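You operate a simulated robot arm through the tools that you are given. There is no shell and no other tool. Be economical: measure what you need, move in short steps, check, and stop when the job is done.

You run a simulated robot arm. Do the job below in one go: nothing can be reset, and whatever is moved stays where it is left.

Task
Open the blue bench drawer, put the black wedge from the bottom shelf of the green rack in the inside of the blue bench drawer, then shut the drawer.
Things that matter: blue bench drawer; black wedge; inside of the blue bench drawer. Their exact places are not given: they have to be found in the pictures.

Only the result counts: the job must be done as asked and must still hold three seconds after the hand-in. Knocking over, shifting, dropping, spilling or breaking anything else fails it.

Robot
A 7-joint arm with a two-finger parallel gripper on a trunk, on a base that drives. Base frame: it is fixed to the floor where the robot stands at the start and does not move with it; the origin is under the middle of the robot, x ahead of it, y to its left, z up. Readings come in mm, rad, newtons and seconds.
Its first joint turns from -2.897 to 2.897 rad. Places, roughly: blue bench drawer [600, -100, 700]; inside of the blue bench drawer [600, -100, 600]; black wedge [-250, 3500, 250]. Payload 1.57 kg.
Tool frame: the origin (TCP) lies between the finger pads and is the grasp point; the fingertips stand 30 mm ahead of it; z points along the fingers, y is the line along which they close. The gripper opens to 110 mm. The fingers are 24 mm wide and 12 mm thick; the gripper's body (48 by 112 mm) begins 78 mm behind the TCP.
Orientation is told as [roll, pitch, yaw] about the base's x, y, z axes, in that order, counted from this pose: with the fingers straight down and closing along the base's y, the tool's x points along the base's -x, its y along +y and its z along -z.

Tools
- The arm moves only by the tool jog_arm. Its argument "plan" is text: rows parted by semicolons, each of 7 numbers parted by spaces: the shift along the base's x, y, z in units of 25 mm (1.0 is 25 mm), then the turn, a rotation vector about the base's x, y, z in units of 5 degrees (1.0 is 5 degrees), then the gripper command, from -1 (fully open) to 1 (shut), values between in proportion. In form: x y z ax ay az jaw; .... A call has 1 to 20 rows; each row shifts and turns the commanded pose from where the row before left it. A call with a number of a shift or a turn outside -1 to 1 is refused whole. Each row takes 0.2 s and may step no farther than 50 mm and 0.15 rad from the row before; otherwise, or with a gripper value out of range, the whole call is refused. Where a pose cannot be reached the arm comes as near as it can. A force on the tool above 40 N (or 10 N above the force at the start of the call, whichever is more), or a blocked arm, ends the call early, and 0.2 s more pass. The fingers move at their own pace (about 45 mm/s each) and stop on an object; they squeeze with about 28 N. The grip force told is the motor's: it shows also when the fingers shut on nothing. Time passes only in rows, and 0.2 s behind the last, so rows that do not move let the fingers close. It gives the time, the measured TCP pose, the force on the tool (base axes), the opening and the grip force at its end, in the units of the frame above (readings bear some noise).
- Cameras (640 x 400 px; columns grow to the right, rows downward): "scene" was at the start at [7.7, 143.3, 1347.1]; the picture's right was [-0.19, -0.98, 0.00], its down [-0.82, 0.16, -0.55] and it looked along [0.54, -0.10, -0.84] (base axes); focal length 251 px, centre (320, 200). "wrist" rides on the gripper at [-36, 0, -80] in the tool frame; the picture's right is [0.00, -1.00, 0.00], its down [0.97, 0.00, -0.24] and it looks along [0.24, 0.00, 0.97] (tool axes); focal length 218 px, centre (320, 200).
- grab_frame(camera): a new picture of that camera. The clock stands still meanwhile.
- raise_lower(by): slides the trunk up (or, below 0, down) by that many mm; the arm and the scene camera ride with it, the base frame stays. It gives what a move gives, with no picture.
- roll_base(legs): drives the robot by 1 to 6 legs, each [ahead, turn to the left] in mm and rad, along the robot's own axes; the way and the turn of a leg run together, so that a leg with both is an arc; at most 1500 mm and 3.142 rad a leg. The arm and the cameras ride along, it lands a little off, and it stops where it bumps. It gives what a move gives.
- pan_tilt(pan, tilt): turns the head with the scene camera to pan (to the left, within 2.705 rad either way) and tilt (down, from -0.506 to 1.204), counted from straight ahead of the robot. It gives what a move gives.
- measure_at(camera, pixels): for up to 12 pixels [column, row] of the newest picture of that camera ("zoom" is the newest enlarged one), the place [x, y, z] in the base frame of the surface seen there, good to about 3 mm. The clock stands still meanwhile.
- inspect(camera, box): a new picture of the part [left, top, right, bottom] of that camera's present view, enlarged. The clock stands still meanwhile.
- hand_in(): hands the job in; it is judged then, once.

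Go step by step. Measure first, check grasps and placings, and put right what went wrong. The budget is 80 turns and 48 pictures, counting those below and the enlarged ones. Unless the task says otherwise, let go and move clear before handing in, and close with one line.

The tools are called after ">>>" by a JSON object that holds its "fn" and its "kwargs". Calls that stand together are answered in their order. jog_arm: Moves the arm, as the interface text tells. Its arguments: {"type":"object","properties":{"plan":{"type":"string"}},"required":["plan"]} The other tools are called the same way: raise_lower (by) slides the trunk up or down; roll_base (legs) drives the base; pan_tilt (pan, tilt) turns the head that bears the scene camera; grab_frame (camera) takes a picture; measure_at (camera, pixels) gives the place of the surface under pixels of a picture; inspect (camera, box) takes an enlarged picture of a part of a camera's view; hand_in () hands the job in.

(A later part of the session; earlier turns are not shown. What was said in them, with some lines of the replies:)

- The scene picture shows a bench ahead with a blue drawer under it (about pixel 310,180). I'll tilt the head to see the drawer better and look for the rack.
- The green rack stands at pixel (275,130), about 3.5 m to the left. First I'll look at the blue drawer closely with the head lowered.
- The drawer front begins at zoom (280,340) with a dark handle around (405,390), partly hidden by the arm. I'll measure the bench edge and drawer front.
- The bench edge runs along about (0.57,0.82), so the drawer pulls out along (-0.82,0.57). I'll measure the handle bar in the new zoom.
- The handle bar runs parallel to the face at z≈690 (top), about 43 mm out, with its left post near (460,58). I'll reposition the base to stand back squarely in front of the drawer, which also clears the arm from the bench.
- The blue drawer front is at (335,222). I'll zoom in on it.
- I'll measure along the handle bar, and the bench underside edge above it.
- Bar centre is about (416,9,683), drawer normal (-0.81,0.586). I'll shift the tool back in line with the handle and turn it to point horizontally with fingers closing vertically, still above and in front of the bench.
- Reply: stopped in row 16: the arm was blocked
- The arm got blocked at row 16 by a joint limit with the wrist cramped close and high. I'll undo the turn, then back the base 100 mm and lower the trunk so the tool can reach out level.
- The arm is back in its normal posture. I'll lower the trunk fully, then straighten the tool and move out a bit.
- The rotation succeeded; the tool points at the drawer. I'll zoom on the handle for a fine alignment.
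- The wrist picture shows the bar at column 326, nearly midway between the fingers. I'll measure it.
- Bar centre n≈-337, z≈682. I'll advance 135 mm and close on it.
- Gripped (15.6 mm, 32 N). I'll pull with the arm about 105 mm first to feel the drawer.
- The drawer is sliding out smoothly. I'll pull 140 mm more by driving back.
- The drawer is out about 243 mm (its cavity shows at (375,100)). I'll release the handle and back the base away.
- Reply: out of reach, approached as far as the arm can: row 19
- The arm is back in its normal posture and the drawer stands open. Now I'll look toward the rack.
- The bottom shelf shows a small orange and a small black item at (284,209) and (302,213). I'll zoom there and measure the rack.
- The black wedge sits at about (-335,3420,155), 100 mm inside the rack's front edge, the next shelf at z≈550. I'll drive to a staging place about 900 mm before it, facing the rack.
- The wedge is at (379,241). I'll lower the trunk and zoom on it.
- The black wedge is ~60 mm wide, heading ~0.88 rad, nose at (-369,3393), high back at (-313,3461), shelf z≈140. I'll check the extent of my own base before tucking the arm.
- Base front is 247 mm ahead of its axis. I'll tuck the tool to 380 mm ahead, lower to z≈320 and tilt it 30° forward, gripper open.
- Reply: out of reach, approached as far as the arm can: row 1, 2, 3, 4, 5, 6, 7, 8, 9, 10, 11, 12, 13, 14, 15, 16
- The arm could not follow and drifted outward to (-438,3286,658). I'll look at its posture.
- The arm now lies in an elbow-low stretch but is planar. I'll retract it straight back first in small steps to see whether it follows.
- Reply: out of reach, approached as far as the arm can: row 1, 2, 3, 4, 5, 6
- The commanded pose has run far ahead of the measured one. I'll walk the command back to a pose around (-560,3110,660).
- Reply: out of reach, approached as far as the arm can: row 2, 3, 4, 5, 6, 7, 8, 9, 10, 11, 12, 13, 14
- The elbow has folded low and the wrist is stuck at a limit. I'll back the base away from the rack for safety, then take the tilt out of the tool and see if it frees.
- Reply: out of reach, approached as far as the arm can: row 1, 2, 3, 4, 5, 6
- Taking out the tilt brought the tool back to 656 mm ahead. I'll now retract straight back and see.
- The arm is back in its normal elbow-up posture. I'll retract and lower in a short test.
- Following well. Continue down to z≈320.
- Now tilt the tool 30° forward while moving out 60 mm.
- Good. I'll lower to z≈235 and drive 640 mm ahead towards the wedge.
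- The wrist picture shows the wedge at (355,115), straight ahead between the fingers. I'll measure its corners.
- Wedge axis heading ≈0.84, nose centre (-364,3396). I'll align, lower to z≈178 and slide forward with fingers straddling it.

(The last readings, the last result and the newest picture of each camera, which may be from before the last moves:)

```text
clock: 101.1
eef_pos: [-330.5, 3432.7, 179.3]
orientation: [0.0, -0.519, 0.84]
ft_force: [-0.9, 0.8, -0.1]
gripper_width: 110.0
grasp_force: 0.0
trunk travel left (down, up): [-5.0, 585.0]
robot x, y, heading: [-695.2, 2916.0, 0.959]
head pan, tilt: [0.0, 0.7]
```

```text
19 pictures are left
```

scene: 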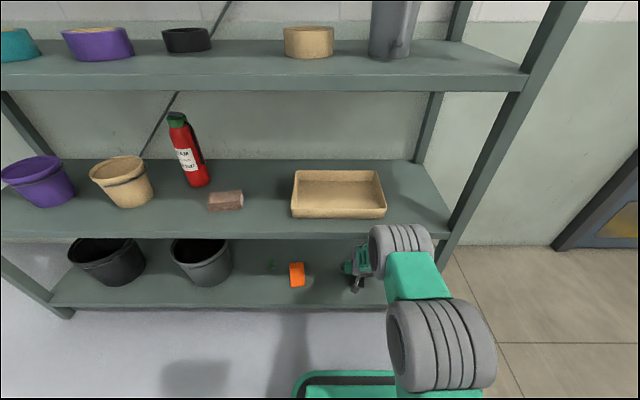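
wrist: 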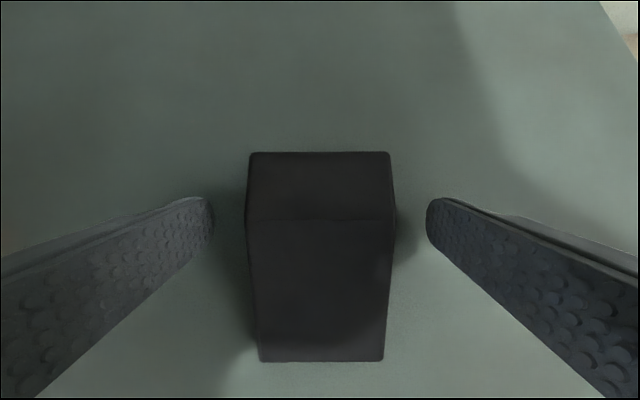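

The fingers straddle the wedge symmetrically. Closing, then lifting slightly 20 mm.

>>> {"fn": "jog_arm", "kwargs": {"plan": "0 0 -0.08 0 0 0 1; 0 0 0 0 0 0 1; 0 0 0 0 0 0 1; 0 0 0 0 0 0 1; 0 0 0 0 0 0 1; 0 0 0 0 0 0 1; 0 0 0 0 0 0 1"}}

>>> {"fn": "jog_arm", "kwargs": {"plan": "0 0 0.4 0 0 0 1; 0 0 0.4 0 0 0 1; 0 0 0 0 0 0 1"}}

>>> {"fn": "grab_frame", "kwargs": {"camera": "wrist"}}

```text
clock: 102.7
eef_pos: [-331.6, 3432.6, 175.8]
orientation: [0.001, -0.521, 0.841]
ft_force: [-0.1, -0.3, 0.6]
gripper_width: 59.5
grasp_force: 28.2
trunk travel left (down, up): [-5.0, 585.0]
robot x, y, heading: [-693.6, 2916.1, 0.958]
head pan, tilt: [0.0, 0.7]
```

```text
clock: 103.5
eef_pos: [-331.3, 3432.0, 195.8]
orientation: [0.0, -0.518, 0.84]
ft_force: [-0.1, -0.1, -2.1]
gripper_width: 59.7
grasp_force: 28.0
trunk travel left (down, up): [-5.0, 585.0]
robot x, y, heading: [-695.9, 2918.0, 0.958]
head pan, tilt: [0.0, 0.7]
```

```text
18 pictures are left
```

wrist: 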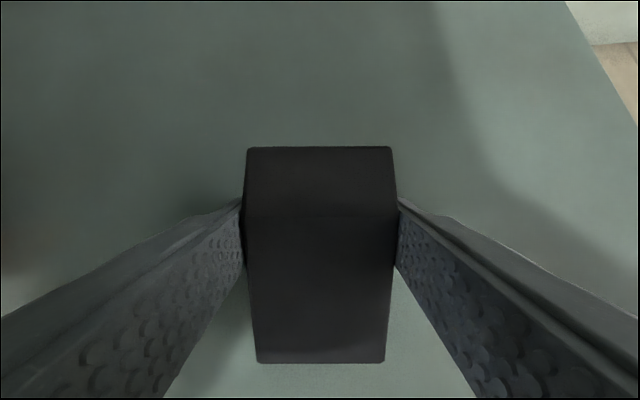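

The wedge is held (59.6 mm, 28 N) and lifted. I'll withdraw the arm 110 mm, then drive back and round to a staging place before the drawer.

>>> {"fn": "jog_arm", "kwargs": {"plan": "-0.49 -0.543 0 0 0 0 1; -0.49 -0.543 0 0 0 0 1; -0.49 -0.543 0 0 0 0 1; -0.49 -0.543 0 0 0 0 1; -0.49 -0.543 0 0 0 0 1; -0.49 -0.543 0 0 0 0 1"}}

>>> {"fn": "roll_base", "kwargs": {"legs": [[-500, 0]]}}

>>> {"fn": "roll_base", "kwargs": {"legs": [[0, -2.196], [1049, 0], [1049, 0], [0, 0.612]]}}

>>> {"fn": "pan_tilt", "kwargs": {"pan": 0.0, "tilt": 0.75}}

>>> {"fn": "raise_lower", "kwargs": {"by": 585}}

>>> {"fn": "grab_frame", "kwargs": {"camera": "scene"}}

```text
clock: 104.9
eef_pos: [-402.9, 3348.5, 195.4]
orientation: [0.0, -0.521, 0.841]
ft_force: [0.0, -0.3, -1.1]
gripper_width: 59.8
grasp_force: 28.1
trunk travel left (down, up): [-5.0, 585.0]
robot x, y, heading: [-693.9, 2916.3, 0.959]
head pan, tilt: [0.0, 0.7]
```

```text
clock: 107.8
eef_pos: [-694.5, 2940.9, 194.4]
orientation: [0.0, -0.519, 0.852]
ft_force: [0.4, -0.2, -1.6]
gripper_width: 59.8
grasp_force: 28.1
trunk travel left (down, up): [-5.0, 585.0]
robot x, y, heading: [-983.7, 2503.7, 0.967]
head pan, tilt: [0.0, 0.7]
```

```text
clock: 125.0
eef_pos: [216.7, 285.4, 194.3]
orientation: [0.0, -0.522, -0.692]
ft_force: [0.1, -0.2, -2.1]
gripper_width: 59.8
grasp_force: 28.0
trunk travel left (down, up): [-5.0, 585.0]
robot x, y, heading: [-230.5, 564.3, -0.58]
head pan, tilt: [0.0, 0.7]
```

```text
clock: 125.7
eef_pos: [217.6, 286.2, 195.6]
orientation: [0.0, -0.518, -0.694]
ft_force: [-0.7, -0.1, -2.0]
gripper_width: 59.8
grasp_force: 28.4
trunk travel left (down, up): [-5.0, 585.0]
robot x, y, heading: [-228.9, 562.0, -0.577]
head pan, tilt: [0.0, 0.75]
```

```text
refused: 585 is not a number from -400 to 400
```

```text
17 pictures are left
```

scene: 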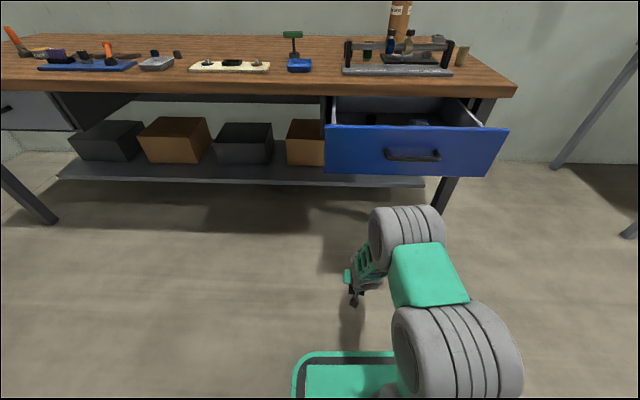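

The robot landed about 70 mm left of plan; the wedge is near the drawer front. I'll back off 80 mm and raise the trunk fully.

>>> {"fn": "roll_base", "kwargs": {"legs": [[-80, -0.046]]}}

>>> {"fn": "raise_lower", "kwargs": {"by": 390}}

>>> {"fn": "raise_lower", "kwargs": {"by": 190}}

>>> {"fn": "grab_frame", "kwargs": {"camera": "scene"}}

```text
clock: 126.7
eef_pos: [137.2, 311.0, 195.4]
orientation: [0.0, -0.52, -0.738]
ft_force: [0.6, 0.7, -1.5]
gripper_width: 59.8
grasp_force: 28.1
trunk travel left (down, up): [-5.0, 585.0]
robot x, y, heading: [-290.2, 605.8, -0.626]
head pan, tilt: [0.0, 0.75]
```

```text
clock: 130.5
eef_pos: [138.6, 311.8, 586.1]
orientation: [0.0, -0.518, -0.737]
ft_force: [0.7, -0.6, -1.7]
gripper_width: 59.6
grasp_force: 27.9
trunk travel left (down, up): [-395.0, 195.0]
robot x, y, heading: [-295.8, 604.4, -0.623]
head pan, tilt: [0.0, 0.75]
```

```text
clock: 132.5
eef_pos: [137.9, 311.9, 774.3]
orientation: [0.0, -0.518, -0.74]
ft_force: [0.9, -0.2, -2.1]
gripper_width: 59.8
grasp_force: 28.3
trunk travel left (down, up): [-585.0, 5.0]
robot x, y, heading: [-296.6, 606.5, -0.619]
head pan, tilt: [0.0, 0.75]
```

```text
16 pictures are left
```

scene: 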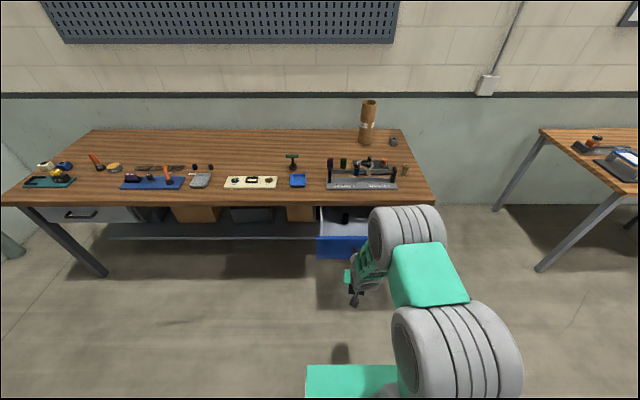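

I'll raise the tool 70 mm, square it to the drawer, and zoom into the drawer.

>>> {"fn": "jog_arm", "kwargs": {"plan": "0 0 0.7 0 0 0.33 1; 0 0 0.7 0 0 0.33 1; 0 0 0.7 0 0 0.33 1; 0 0 0.7 0 0 0.33 1"}}

>>> {"fn": "inspect", "kwargs": {"camera": "scene", "box": [300, 180, 444, 270]}}

```text
clock: 133.5
eef_pos: [137.6, 312.1, 846.0]
orientation: [0.0, -0.519, -0.623]
ft_force: [0.5, 0.6, -1.3]
gripper_width: 59.5
grasp_force: 27.7
trunk travel left (down, up): [-585.0, 5.0]
robot x, y, heading: [-292.0, 610.2, -0.623]
head pan, tilt: [0.0, 0.75]
```

```text
4.44 times, centred on (372, 225) of scene
```

zoom: 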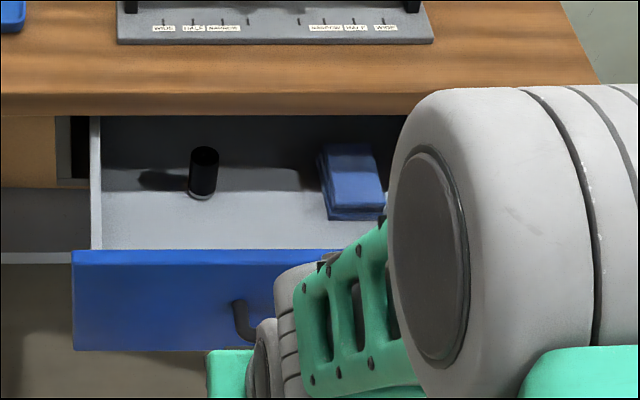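

The drawer holds a dark can at (203,172) and a blue stack at (350,180). I'll measure these and the free floor between.

>>> {"fn": "measure_at", "kwargs": {"camera": "zoom", "pixels": [[203, 150], [200, 197], [190, 190], [216, 185], [325, 215], [322, 165], [350, 155], [262, 220], [262, 180], [140, 240], [95, 200], [200, 255]]}}

```text
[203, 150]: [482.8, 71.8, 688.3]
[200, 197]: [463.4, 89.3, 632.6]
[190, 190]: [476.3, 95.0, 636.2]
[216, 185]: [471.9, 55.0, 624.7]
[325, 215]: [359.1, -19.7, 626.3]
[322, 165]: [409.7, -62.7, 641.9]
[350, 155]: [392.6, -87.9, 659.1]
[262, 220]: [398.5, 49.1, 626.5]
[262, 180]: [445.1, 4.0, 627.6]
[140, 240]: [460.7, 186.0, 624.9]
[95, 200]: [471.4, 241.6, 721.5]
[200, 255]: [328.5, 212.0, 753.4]
```

Drawer floor z≈626; free floor between can (u≥321) and blue stack (u≤195), so I'll set the wedge at about (353,62). First shift sideways, then drive 260 mm ahead at height.

>>> {"fn": "jog_arm", "kwargs": {"plan": "-0.445 -0.616 0 0 0 0 1; -0.445 -0.616 0 0 0 0 1; -0.445 -0.616 0 0 0 0 1; -0.445 -0.616 0 0 0 0 1"}}

>>> {"fn": "roll_base", "kwargs": {"legs": [[260, 0]]}}

>>> {"fn": "grab_frame", "kwargs": {"camera": "wrist"}}

>>> {"fn": "grab_frame", "kwargs": {"camera": "scene"}}

```text
clock: 134.5
eef_pos: [93.0, 251.4, 846.5]
orientation: [-0.001, -0.52, -0.623]
ft_force: [-0.7, -0.1, -2.1]
gripper_width: 59.8
grasp_force: 27.6
trunk travel left (down, up): [-585.0, 5.0]
robot x, y, heading: [-292.6, 609.6, -0.626]
head pan, tilt: [0.0, 0.75]
```

```text
clock: 136.4
eef_pos: [302.8, 99.2, 845.6]
orientation: [-0.002, -0.519, -0.625]
ft_force: [0.7, 0.0, -2.3]
gripper_width: 59.7
grasp_force: 27.6
trunk travel left (down, up): [-585.0, 5.0]
robot x, y, heading: [-83.1, 456.3, -0.625]
head pan, tilt: [0.0, 0.75]
```

```text
14 pictures are left
```

wrist: 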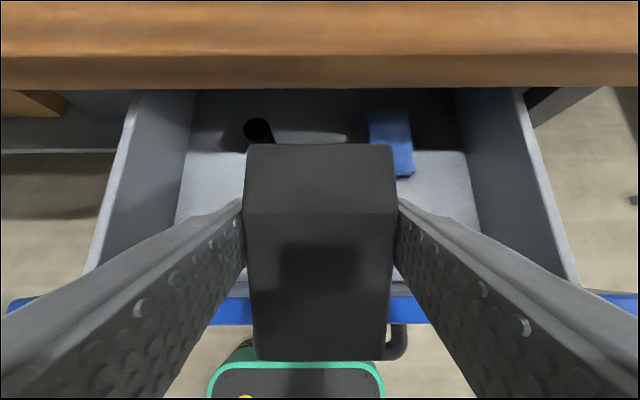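

```text
13 pictures are left
```

scene: 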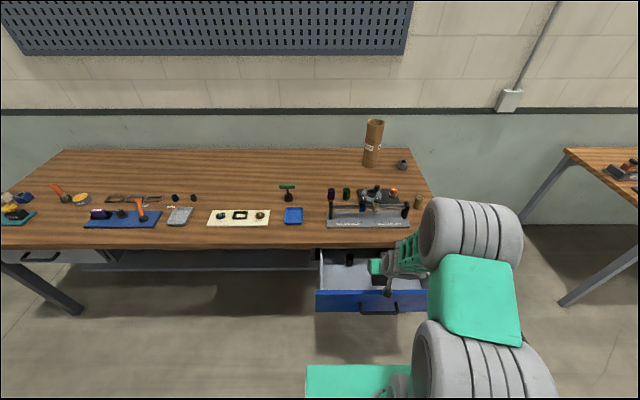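

The wedge hangs over the drawer; can and blue stack lie beyond it. I'll verify the drawer geometry from the wrist view.

>>> {"fn": "measure_at", "kwargs": {"camera": "wrist", "pixels": [[230, 302], [230, 318], [257, 140], [402, 172], [373, 165], [220, 180], [430, 200], [320, 130], [175, 150], [480, 150], [320, 60], [320, 85]]}}

```text
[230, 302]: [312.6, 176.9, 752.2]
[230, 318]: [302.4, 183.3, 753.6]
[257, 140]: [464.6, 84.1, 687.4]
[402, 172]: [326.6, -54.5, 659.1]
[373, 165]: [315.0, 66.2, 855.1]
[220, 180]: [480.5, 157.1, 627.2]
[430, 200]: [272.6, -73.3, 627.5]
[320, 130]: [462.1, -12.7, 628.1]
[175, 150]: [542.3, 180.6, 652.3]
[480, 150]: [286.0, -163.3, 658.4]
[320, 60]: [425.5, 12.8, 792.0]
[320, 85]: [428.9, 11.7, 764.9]
```

Geometry confirmed (front wall inside at n≈-150, floor 627). Move in 63 mm and lower to z≈676.

>>> {"fn": "jog_arm", "kwargs": {"plan": "0.68 -0.493 0 0 0 0 1; 0.68 -0.493 0 0 0 0 1; 0.68 -0.493 0 0 0 0 1; 0 0 -0.8 0 0 0 1; 0 0 -0.8 0 0 0 1; 0 0 -0.8 0 0 0 1; 0 0 -0.8 0 0 0 1; 0 0 -0.8 0 0 0 1; 0 0 -0.8 0 0 0 1; 0 0 -0.8 0 0 0 1; 0 0 -0.8 0 0 0 1; 0 0 -0.4 0 0 0 1"}}

>>> {"fn": "grab_frame", "kwargs": {"camera": "wrist"}}

>>> {"fn": "inspect", "kwargs": {"camera": "scene", "box": [300, 190, 492, 310]}}

```text
clock: 139.0
eef_pos: [354.5, 61.5, 675.2]
orientation: [-0.001, -0.521, -0.625]
ft_force: [-0.2, 0.2, -2.0]
gripper_width: 59.6
grasp_force: 28.3
trunk travel left (down, up): [-585.0, 5.0]
robot x, y, heading: [-83.3, 454.9, -0.624]
head pan, tilt: [0.0, 0.75]
```

```text
12 pictures are left
```

wrist: 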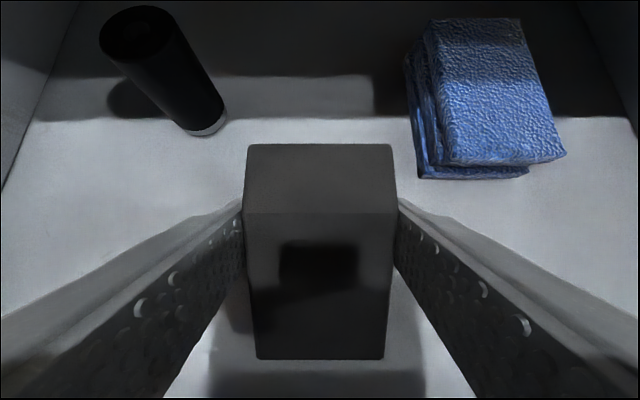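

```text
3.33 times, centred on (396, 250) of scene
```

zoom: 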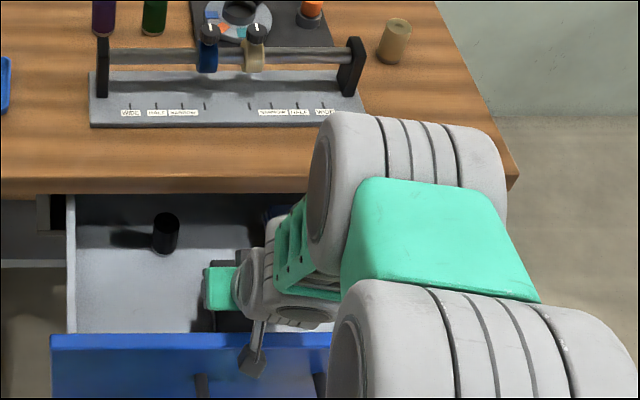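

Clear of can and stack. Lower the last 11 mm gently and release to about 85 mm.

>>> {"fn": "jog_arm", "kwargs": {"plan": "0 0 -0.15 0 0 0 1; 0 0 -0.15 0 0 0 1; 0 0 -0.1 0 0 0 1; 0 0 0 0 0 0 1"}}

>>> {"fn": "jog_arm", "kwargs": {"plan": "0 0 0 0 0 0 -0.53; 0 0 0 0 0 0 -0.53; 0 0 0 0 0 0 -0.53"}}

>>> {"fn": "grab_frame", "kwargs": {"camera": "wrist"}}

```text
clock: 140.0
eef_pos: [354.6, 61.0, 666.0]
orientation: [0.0, -0.52, -0.625]
ft_force: [-0.7, -0.4, -1.9]
gripper_width: 59.7
grasp_force: 28.2
trunk travel left (down, up): [-585.0, 5.0]
robot x, y, heading: [-87.8, 455.9, -0.625]
head pan, tilt: [0.0, 0.75]
```

```text
clock: 140.8
eef_pos: [354.8, 61.7, 666.0]
orientation: [0.0, -0.52, -0.625]
ft_force: [-0.5, 0.0, -0.4]
gripper_width: 84.3
grasp_force: 0.0
trunk travel left (down, up): [-585.0, 5.0]
robot x, y, heading: [-79.9, 455.8, -0.622]
head pan, tilt: [0.0, 0.75]
```

```text
10 pictures are left
```

wrist: 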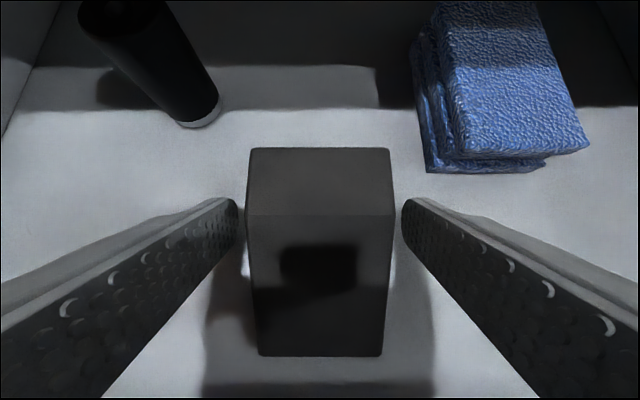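

The wedge stands flat on the drawer floor, released. I'll lift straight out, back the base away, then lower the trunk for the closing push.

>>> {"fn": "jog_arm", "kwargs": {"plan": "0 0 0.8 0 0 0 -0.53; 0 0 0.8 0 0 0 -0.53; 0 0 0.8 0 0 0 -0.53; 0 0 0.8 0 0 0 -0.53; 0 0 0.8 0 0 0 -0.53; 0 0 0.8 0 0 0 -0.53; 0 0 0.8 0 0 0 -0.53; 0 0 0.8 0 0 0 -0.53; 0 0 0.8 0 0 0 -0.53"}}

>>> {"fn": "roll_base", "kwargs": {"legs": [[-330, 0]]}}

>>> {"fn": "grab_frame", "kwargs": {"camera": "scene"}}

```text
clock: 142.8
eef_pos: [354.3, 61.6, 842.2]
orientation: [0.0, -0.518, -0.625]
ft_force: [-0.1, -0.3, 0.1]
gripper_width: 84.6
grasp_force: 0.0
trunk travel left (down, up): [-585.0, 5.0]
robot x, y, heading: [-82.1, 454.7, -0.625]
head pan, tilt: [0.0, 0.75]
```

```text
clock: 145.0
eef_pos: [83.8, 260.3, 842.1]
orientation: [0.0, -0.519, -0.625]
ft_force: [-0.1, 0.1, -0.3]
gripper_width: 84.3
grasp_force: 0.0
trunk travel left (down, up): [-585.0, 5.0]
robot x, y, heading: [-355.1, 651.9, -0.626]
head pan, tilt: [0.0, 0.75]
```

```text
9 pictures are left
```

scene: 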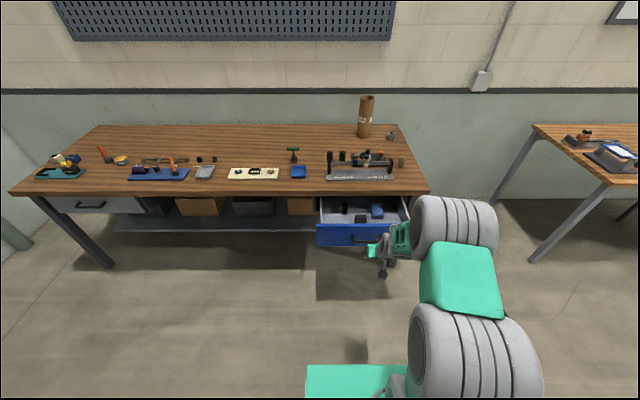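

The wedge is visible in the drawer at (361,217). I'll lower the trunk to bring the closed fingers to handle height and look with the wrist camera.

>>> {"fn": "raise_lower", "kwargs": {"by": -157}}

>>> {"fn": "jog_arm", "kwargs": {"plan": "0 0 0 0 0 0 1; 0 0 0 0 0 0 1; 0 0 0 0 0 0 1; 0 0 0 0 0 0 1; 0 0 0 0 0 0 1"}}

>>> {"fn": "grab_frame", "kwargs": {"camera": "wrist"}}

```text
clock: 146.8
eef_pos: [82.4, 259.3, 685.7]
orientation: [0.001, -0.521, -0.623]
ft_force: [-0.2, -0.3, 0.5]
gripper_width: 84.0
grasp_force: 0.1
trunk travel left (down, up): [-428.0, 162.0]
robot x, y, heading: [-354.0, 651.8, -0.617]
head pan, tilt: [0.0, 0.75]
```

```text
clock: 148.0
eef_pos: [82.7, 259.2, 686.2]
orientation: [0.001, -0.522, -0.623]
ft_force: [-0.4, 0.0, -0.2]
gripper_width: 0.0
grasp_force: 12.2
trunk travel left (down, up): [-428.0, 162.0]
robot x, y, heading: [-349.8, 651.2, -0.625]
head pan, tilt: [0.0, 0.75]
```

```text
8 pictures are left
```

wrist: 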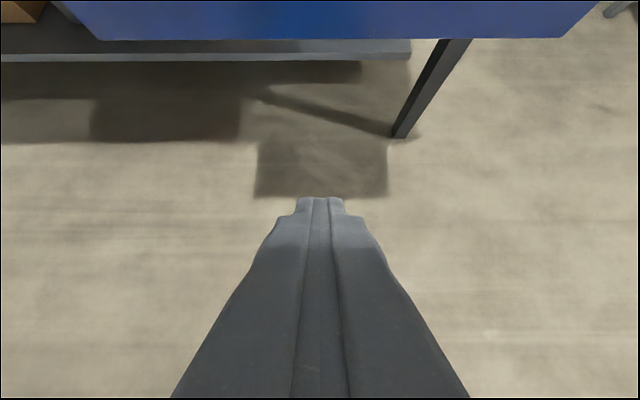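

I'll drive ahead 290 mm, meeting the handle bar midway and pushing the drawer.

>>> {"fn": "roll_base", "kwargs": {"legs": [[290, 0]]}}

>>> {"fn": "inspect", "kwargs": {"camera": "scene", "box": [280, 160, 472, 280]}}

```text
clock: 150.0
eef_pos: [315.3, 80.0, 686.1]
orientation: [0.0, -0.519, -0.637]
ft_force: [-0.7, 0.4, 0.1]
gripper_width: 0.1
grasp_force: 20.9
trunk travel left (down, up): [-428.0, 162.0]
robot x, y, heading: [-117.6, 477.9, -0.637]
head pan, tilt: [0.0, 0.75]
```

```text
3.33 times, centred on (376, 220) of scene
```

zoom: 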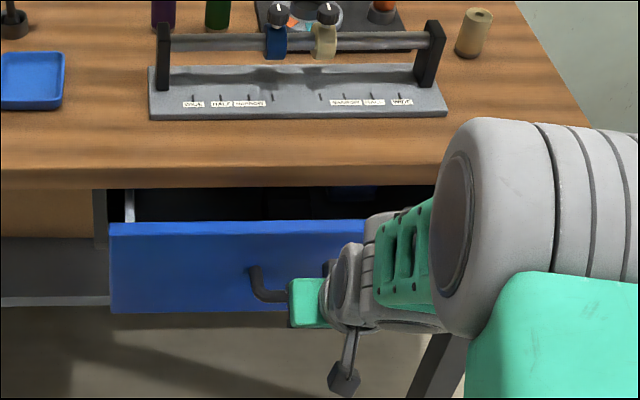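

Pushing works; about 100 mm remains. I'll finish with the arm in 15 mm steps.

>>> {"fn": "jog_arm", "kwargs": {"plan": "0.486 -0.352 0 0 0 0 1; 0.486 -0.352 0 0 0 0 1; 0.486 -0.352 0 0 0 0 1; 0.486 -0.352 0 0 0 0 1; 0.486 -0.352 0 0 0 0 1; 0.486 -0.352 0 0 0 0 1; 0.486 -0.352 0 0 0 0 1"}}

>>> {"fn": "inspect", "kwargs": {"camera": "scene", "box": [280, 160, 472, 280]}}

```text
clock: 151.6
eef_pos: [401.7, 19.3, 687.7]
orientation: [0.0, -0.52, -0.638]
ft_force: [-3.6, 2.5, -1.1]
gripper_width: 0.1
grasp_force: 21.5
trunk travel left (down, up): [-428.0, 162.0]
robot x, y, heading: [-118.1, 476.7, -0.638]
head pan, tilt: [0.0, 0.75]
```

```text
3.33 times, centred on (376, 220) of scene
```

zoom: 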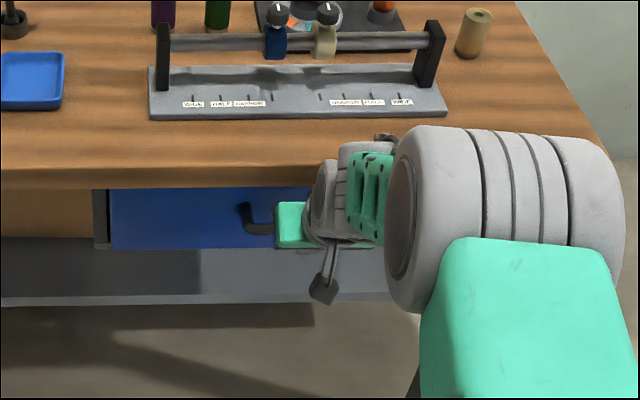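

The drawer looks shut. I'll check the face depth against its original place (n≈-376).

>>> {"fn": "measure_at", "kwargs": {"camera": "zoom", "pixels": [[130, 215], [180, 220], [220, 235], [125, 240], [245, 208], [262, 228]]}}

>>> {"fn": "jog_arm", "kwargs": {"plan": "0.2 -0.145 0 0 0 0 1; 0.2 -0.145 0 0 0 0 1; 0.2 -0.145 0 0 0 0 1"}}

```text
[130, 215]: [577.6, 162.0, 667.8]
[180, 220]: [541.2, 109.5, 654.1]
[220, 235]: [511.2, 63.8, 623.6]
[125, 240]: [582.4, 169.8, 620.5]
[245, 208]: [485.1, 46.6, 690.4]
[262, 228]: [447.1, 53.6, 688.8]
```

```text
clock: 152.3
eef_pos: [405.3, 15.2, 678.1]
orientation: [0.004, -0.497, -0.638]
ft_force: [0.1, -1.1, -6.3]
gripper_width: 0.1
grasp_force: 21.1
trunk travel left (down, up): [-428.0, 162.0]
robot x, y, heading: [-119.6, 479.7, -0.639]
head pan, tilt: [0.0, 0.75]
stopped in row 3: the force on the tool passed its limit (the readings are from after the stop); the commanded pose is now the measured one
```

Face at n≈-375, and the push met the stop: the drawer is shut. I'll back off and verify.

>>> {"fn": "jog_arm", "kwargs": {"plan": "-0.486 0.352 0 0 0 0 1; -0.486 0.352 0 0 0 0 1; -0.486 0.352 0 0 0 0 1; -0.486 0.352 0 0 0 0 1"}}

>>> {"fn": "roll_base", "kwargs": {"legs": [[-250, 0]]}}

>>> {"fn": "grab_frame", "kwargs": {"camera": "scene"}}

>>> {"fn": "inspect", "kwargs": {"camera": "scene", "box": [280, 160, 440, 260]}}

```text
clock: 153.3
eef_pos: [357.9, 50.2, 680.3]
orientation: [0.001, -0.501, -0.638]
ft_force: [0.1, 0.2, -1.2]
gripper_width: 0.1
grasp_force: 21.0
trunk travel left (down, up): [-428.0, 162.0]
robot x, y, heading: [-118.3, 478.7, -0.638]
head pan, tilt: [0.0, 0.75]
```

```text
clock: 155.1
eef_pos: [157.2, 200.3, 678.8]
orientation: [0.001, -0.5, -0.637]
ft_force: [-0.3, 0.5, 0.2]
gripper_width: 0.1
grasp_force: 21.0
trunk travel left (down, up): [-428.0, 162.0]
robot x, y, heading: [-319.1, 627.5, -0.631]
head pan, tilt: [0.0, 0.75]
```

```text
5 pictures are left
```

scene: 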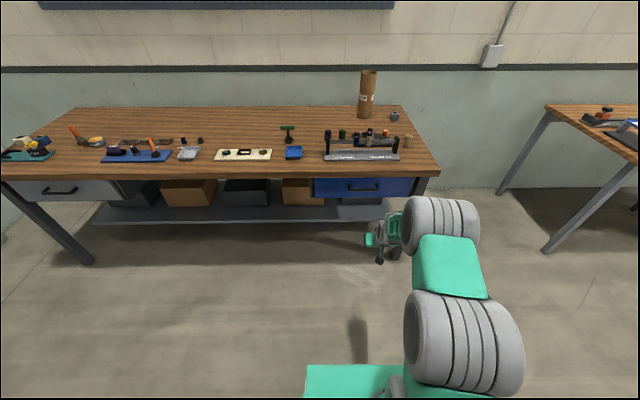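

```text
4.00 times, centred on (360, 210) of scene
```

zoom: 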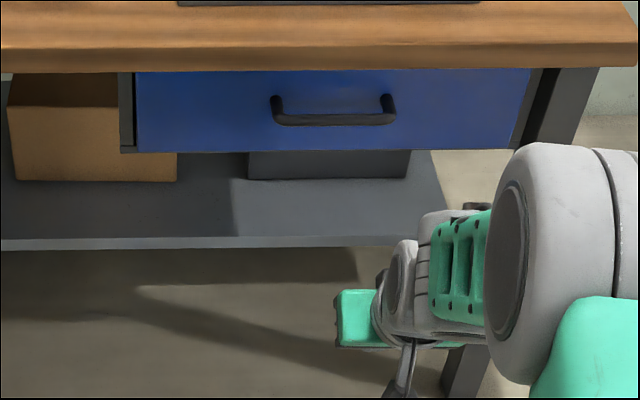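

The zoom shows the blue drawer flush and shut (about (335,110)), and the arm is well clear with the wedge inside. I'll hand in.

>>> {"fn": "hand_in", "kwargs": {}}

```text
The job is handed in.
```

The black wedge is in the blue bench drawer and the drawer is shut; the job is handed in. I saw nothing else moved in the pictures, though I took none of the rack after driving away.
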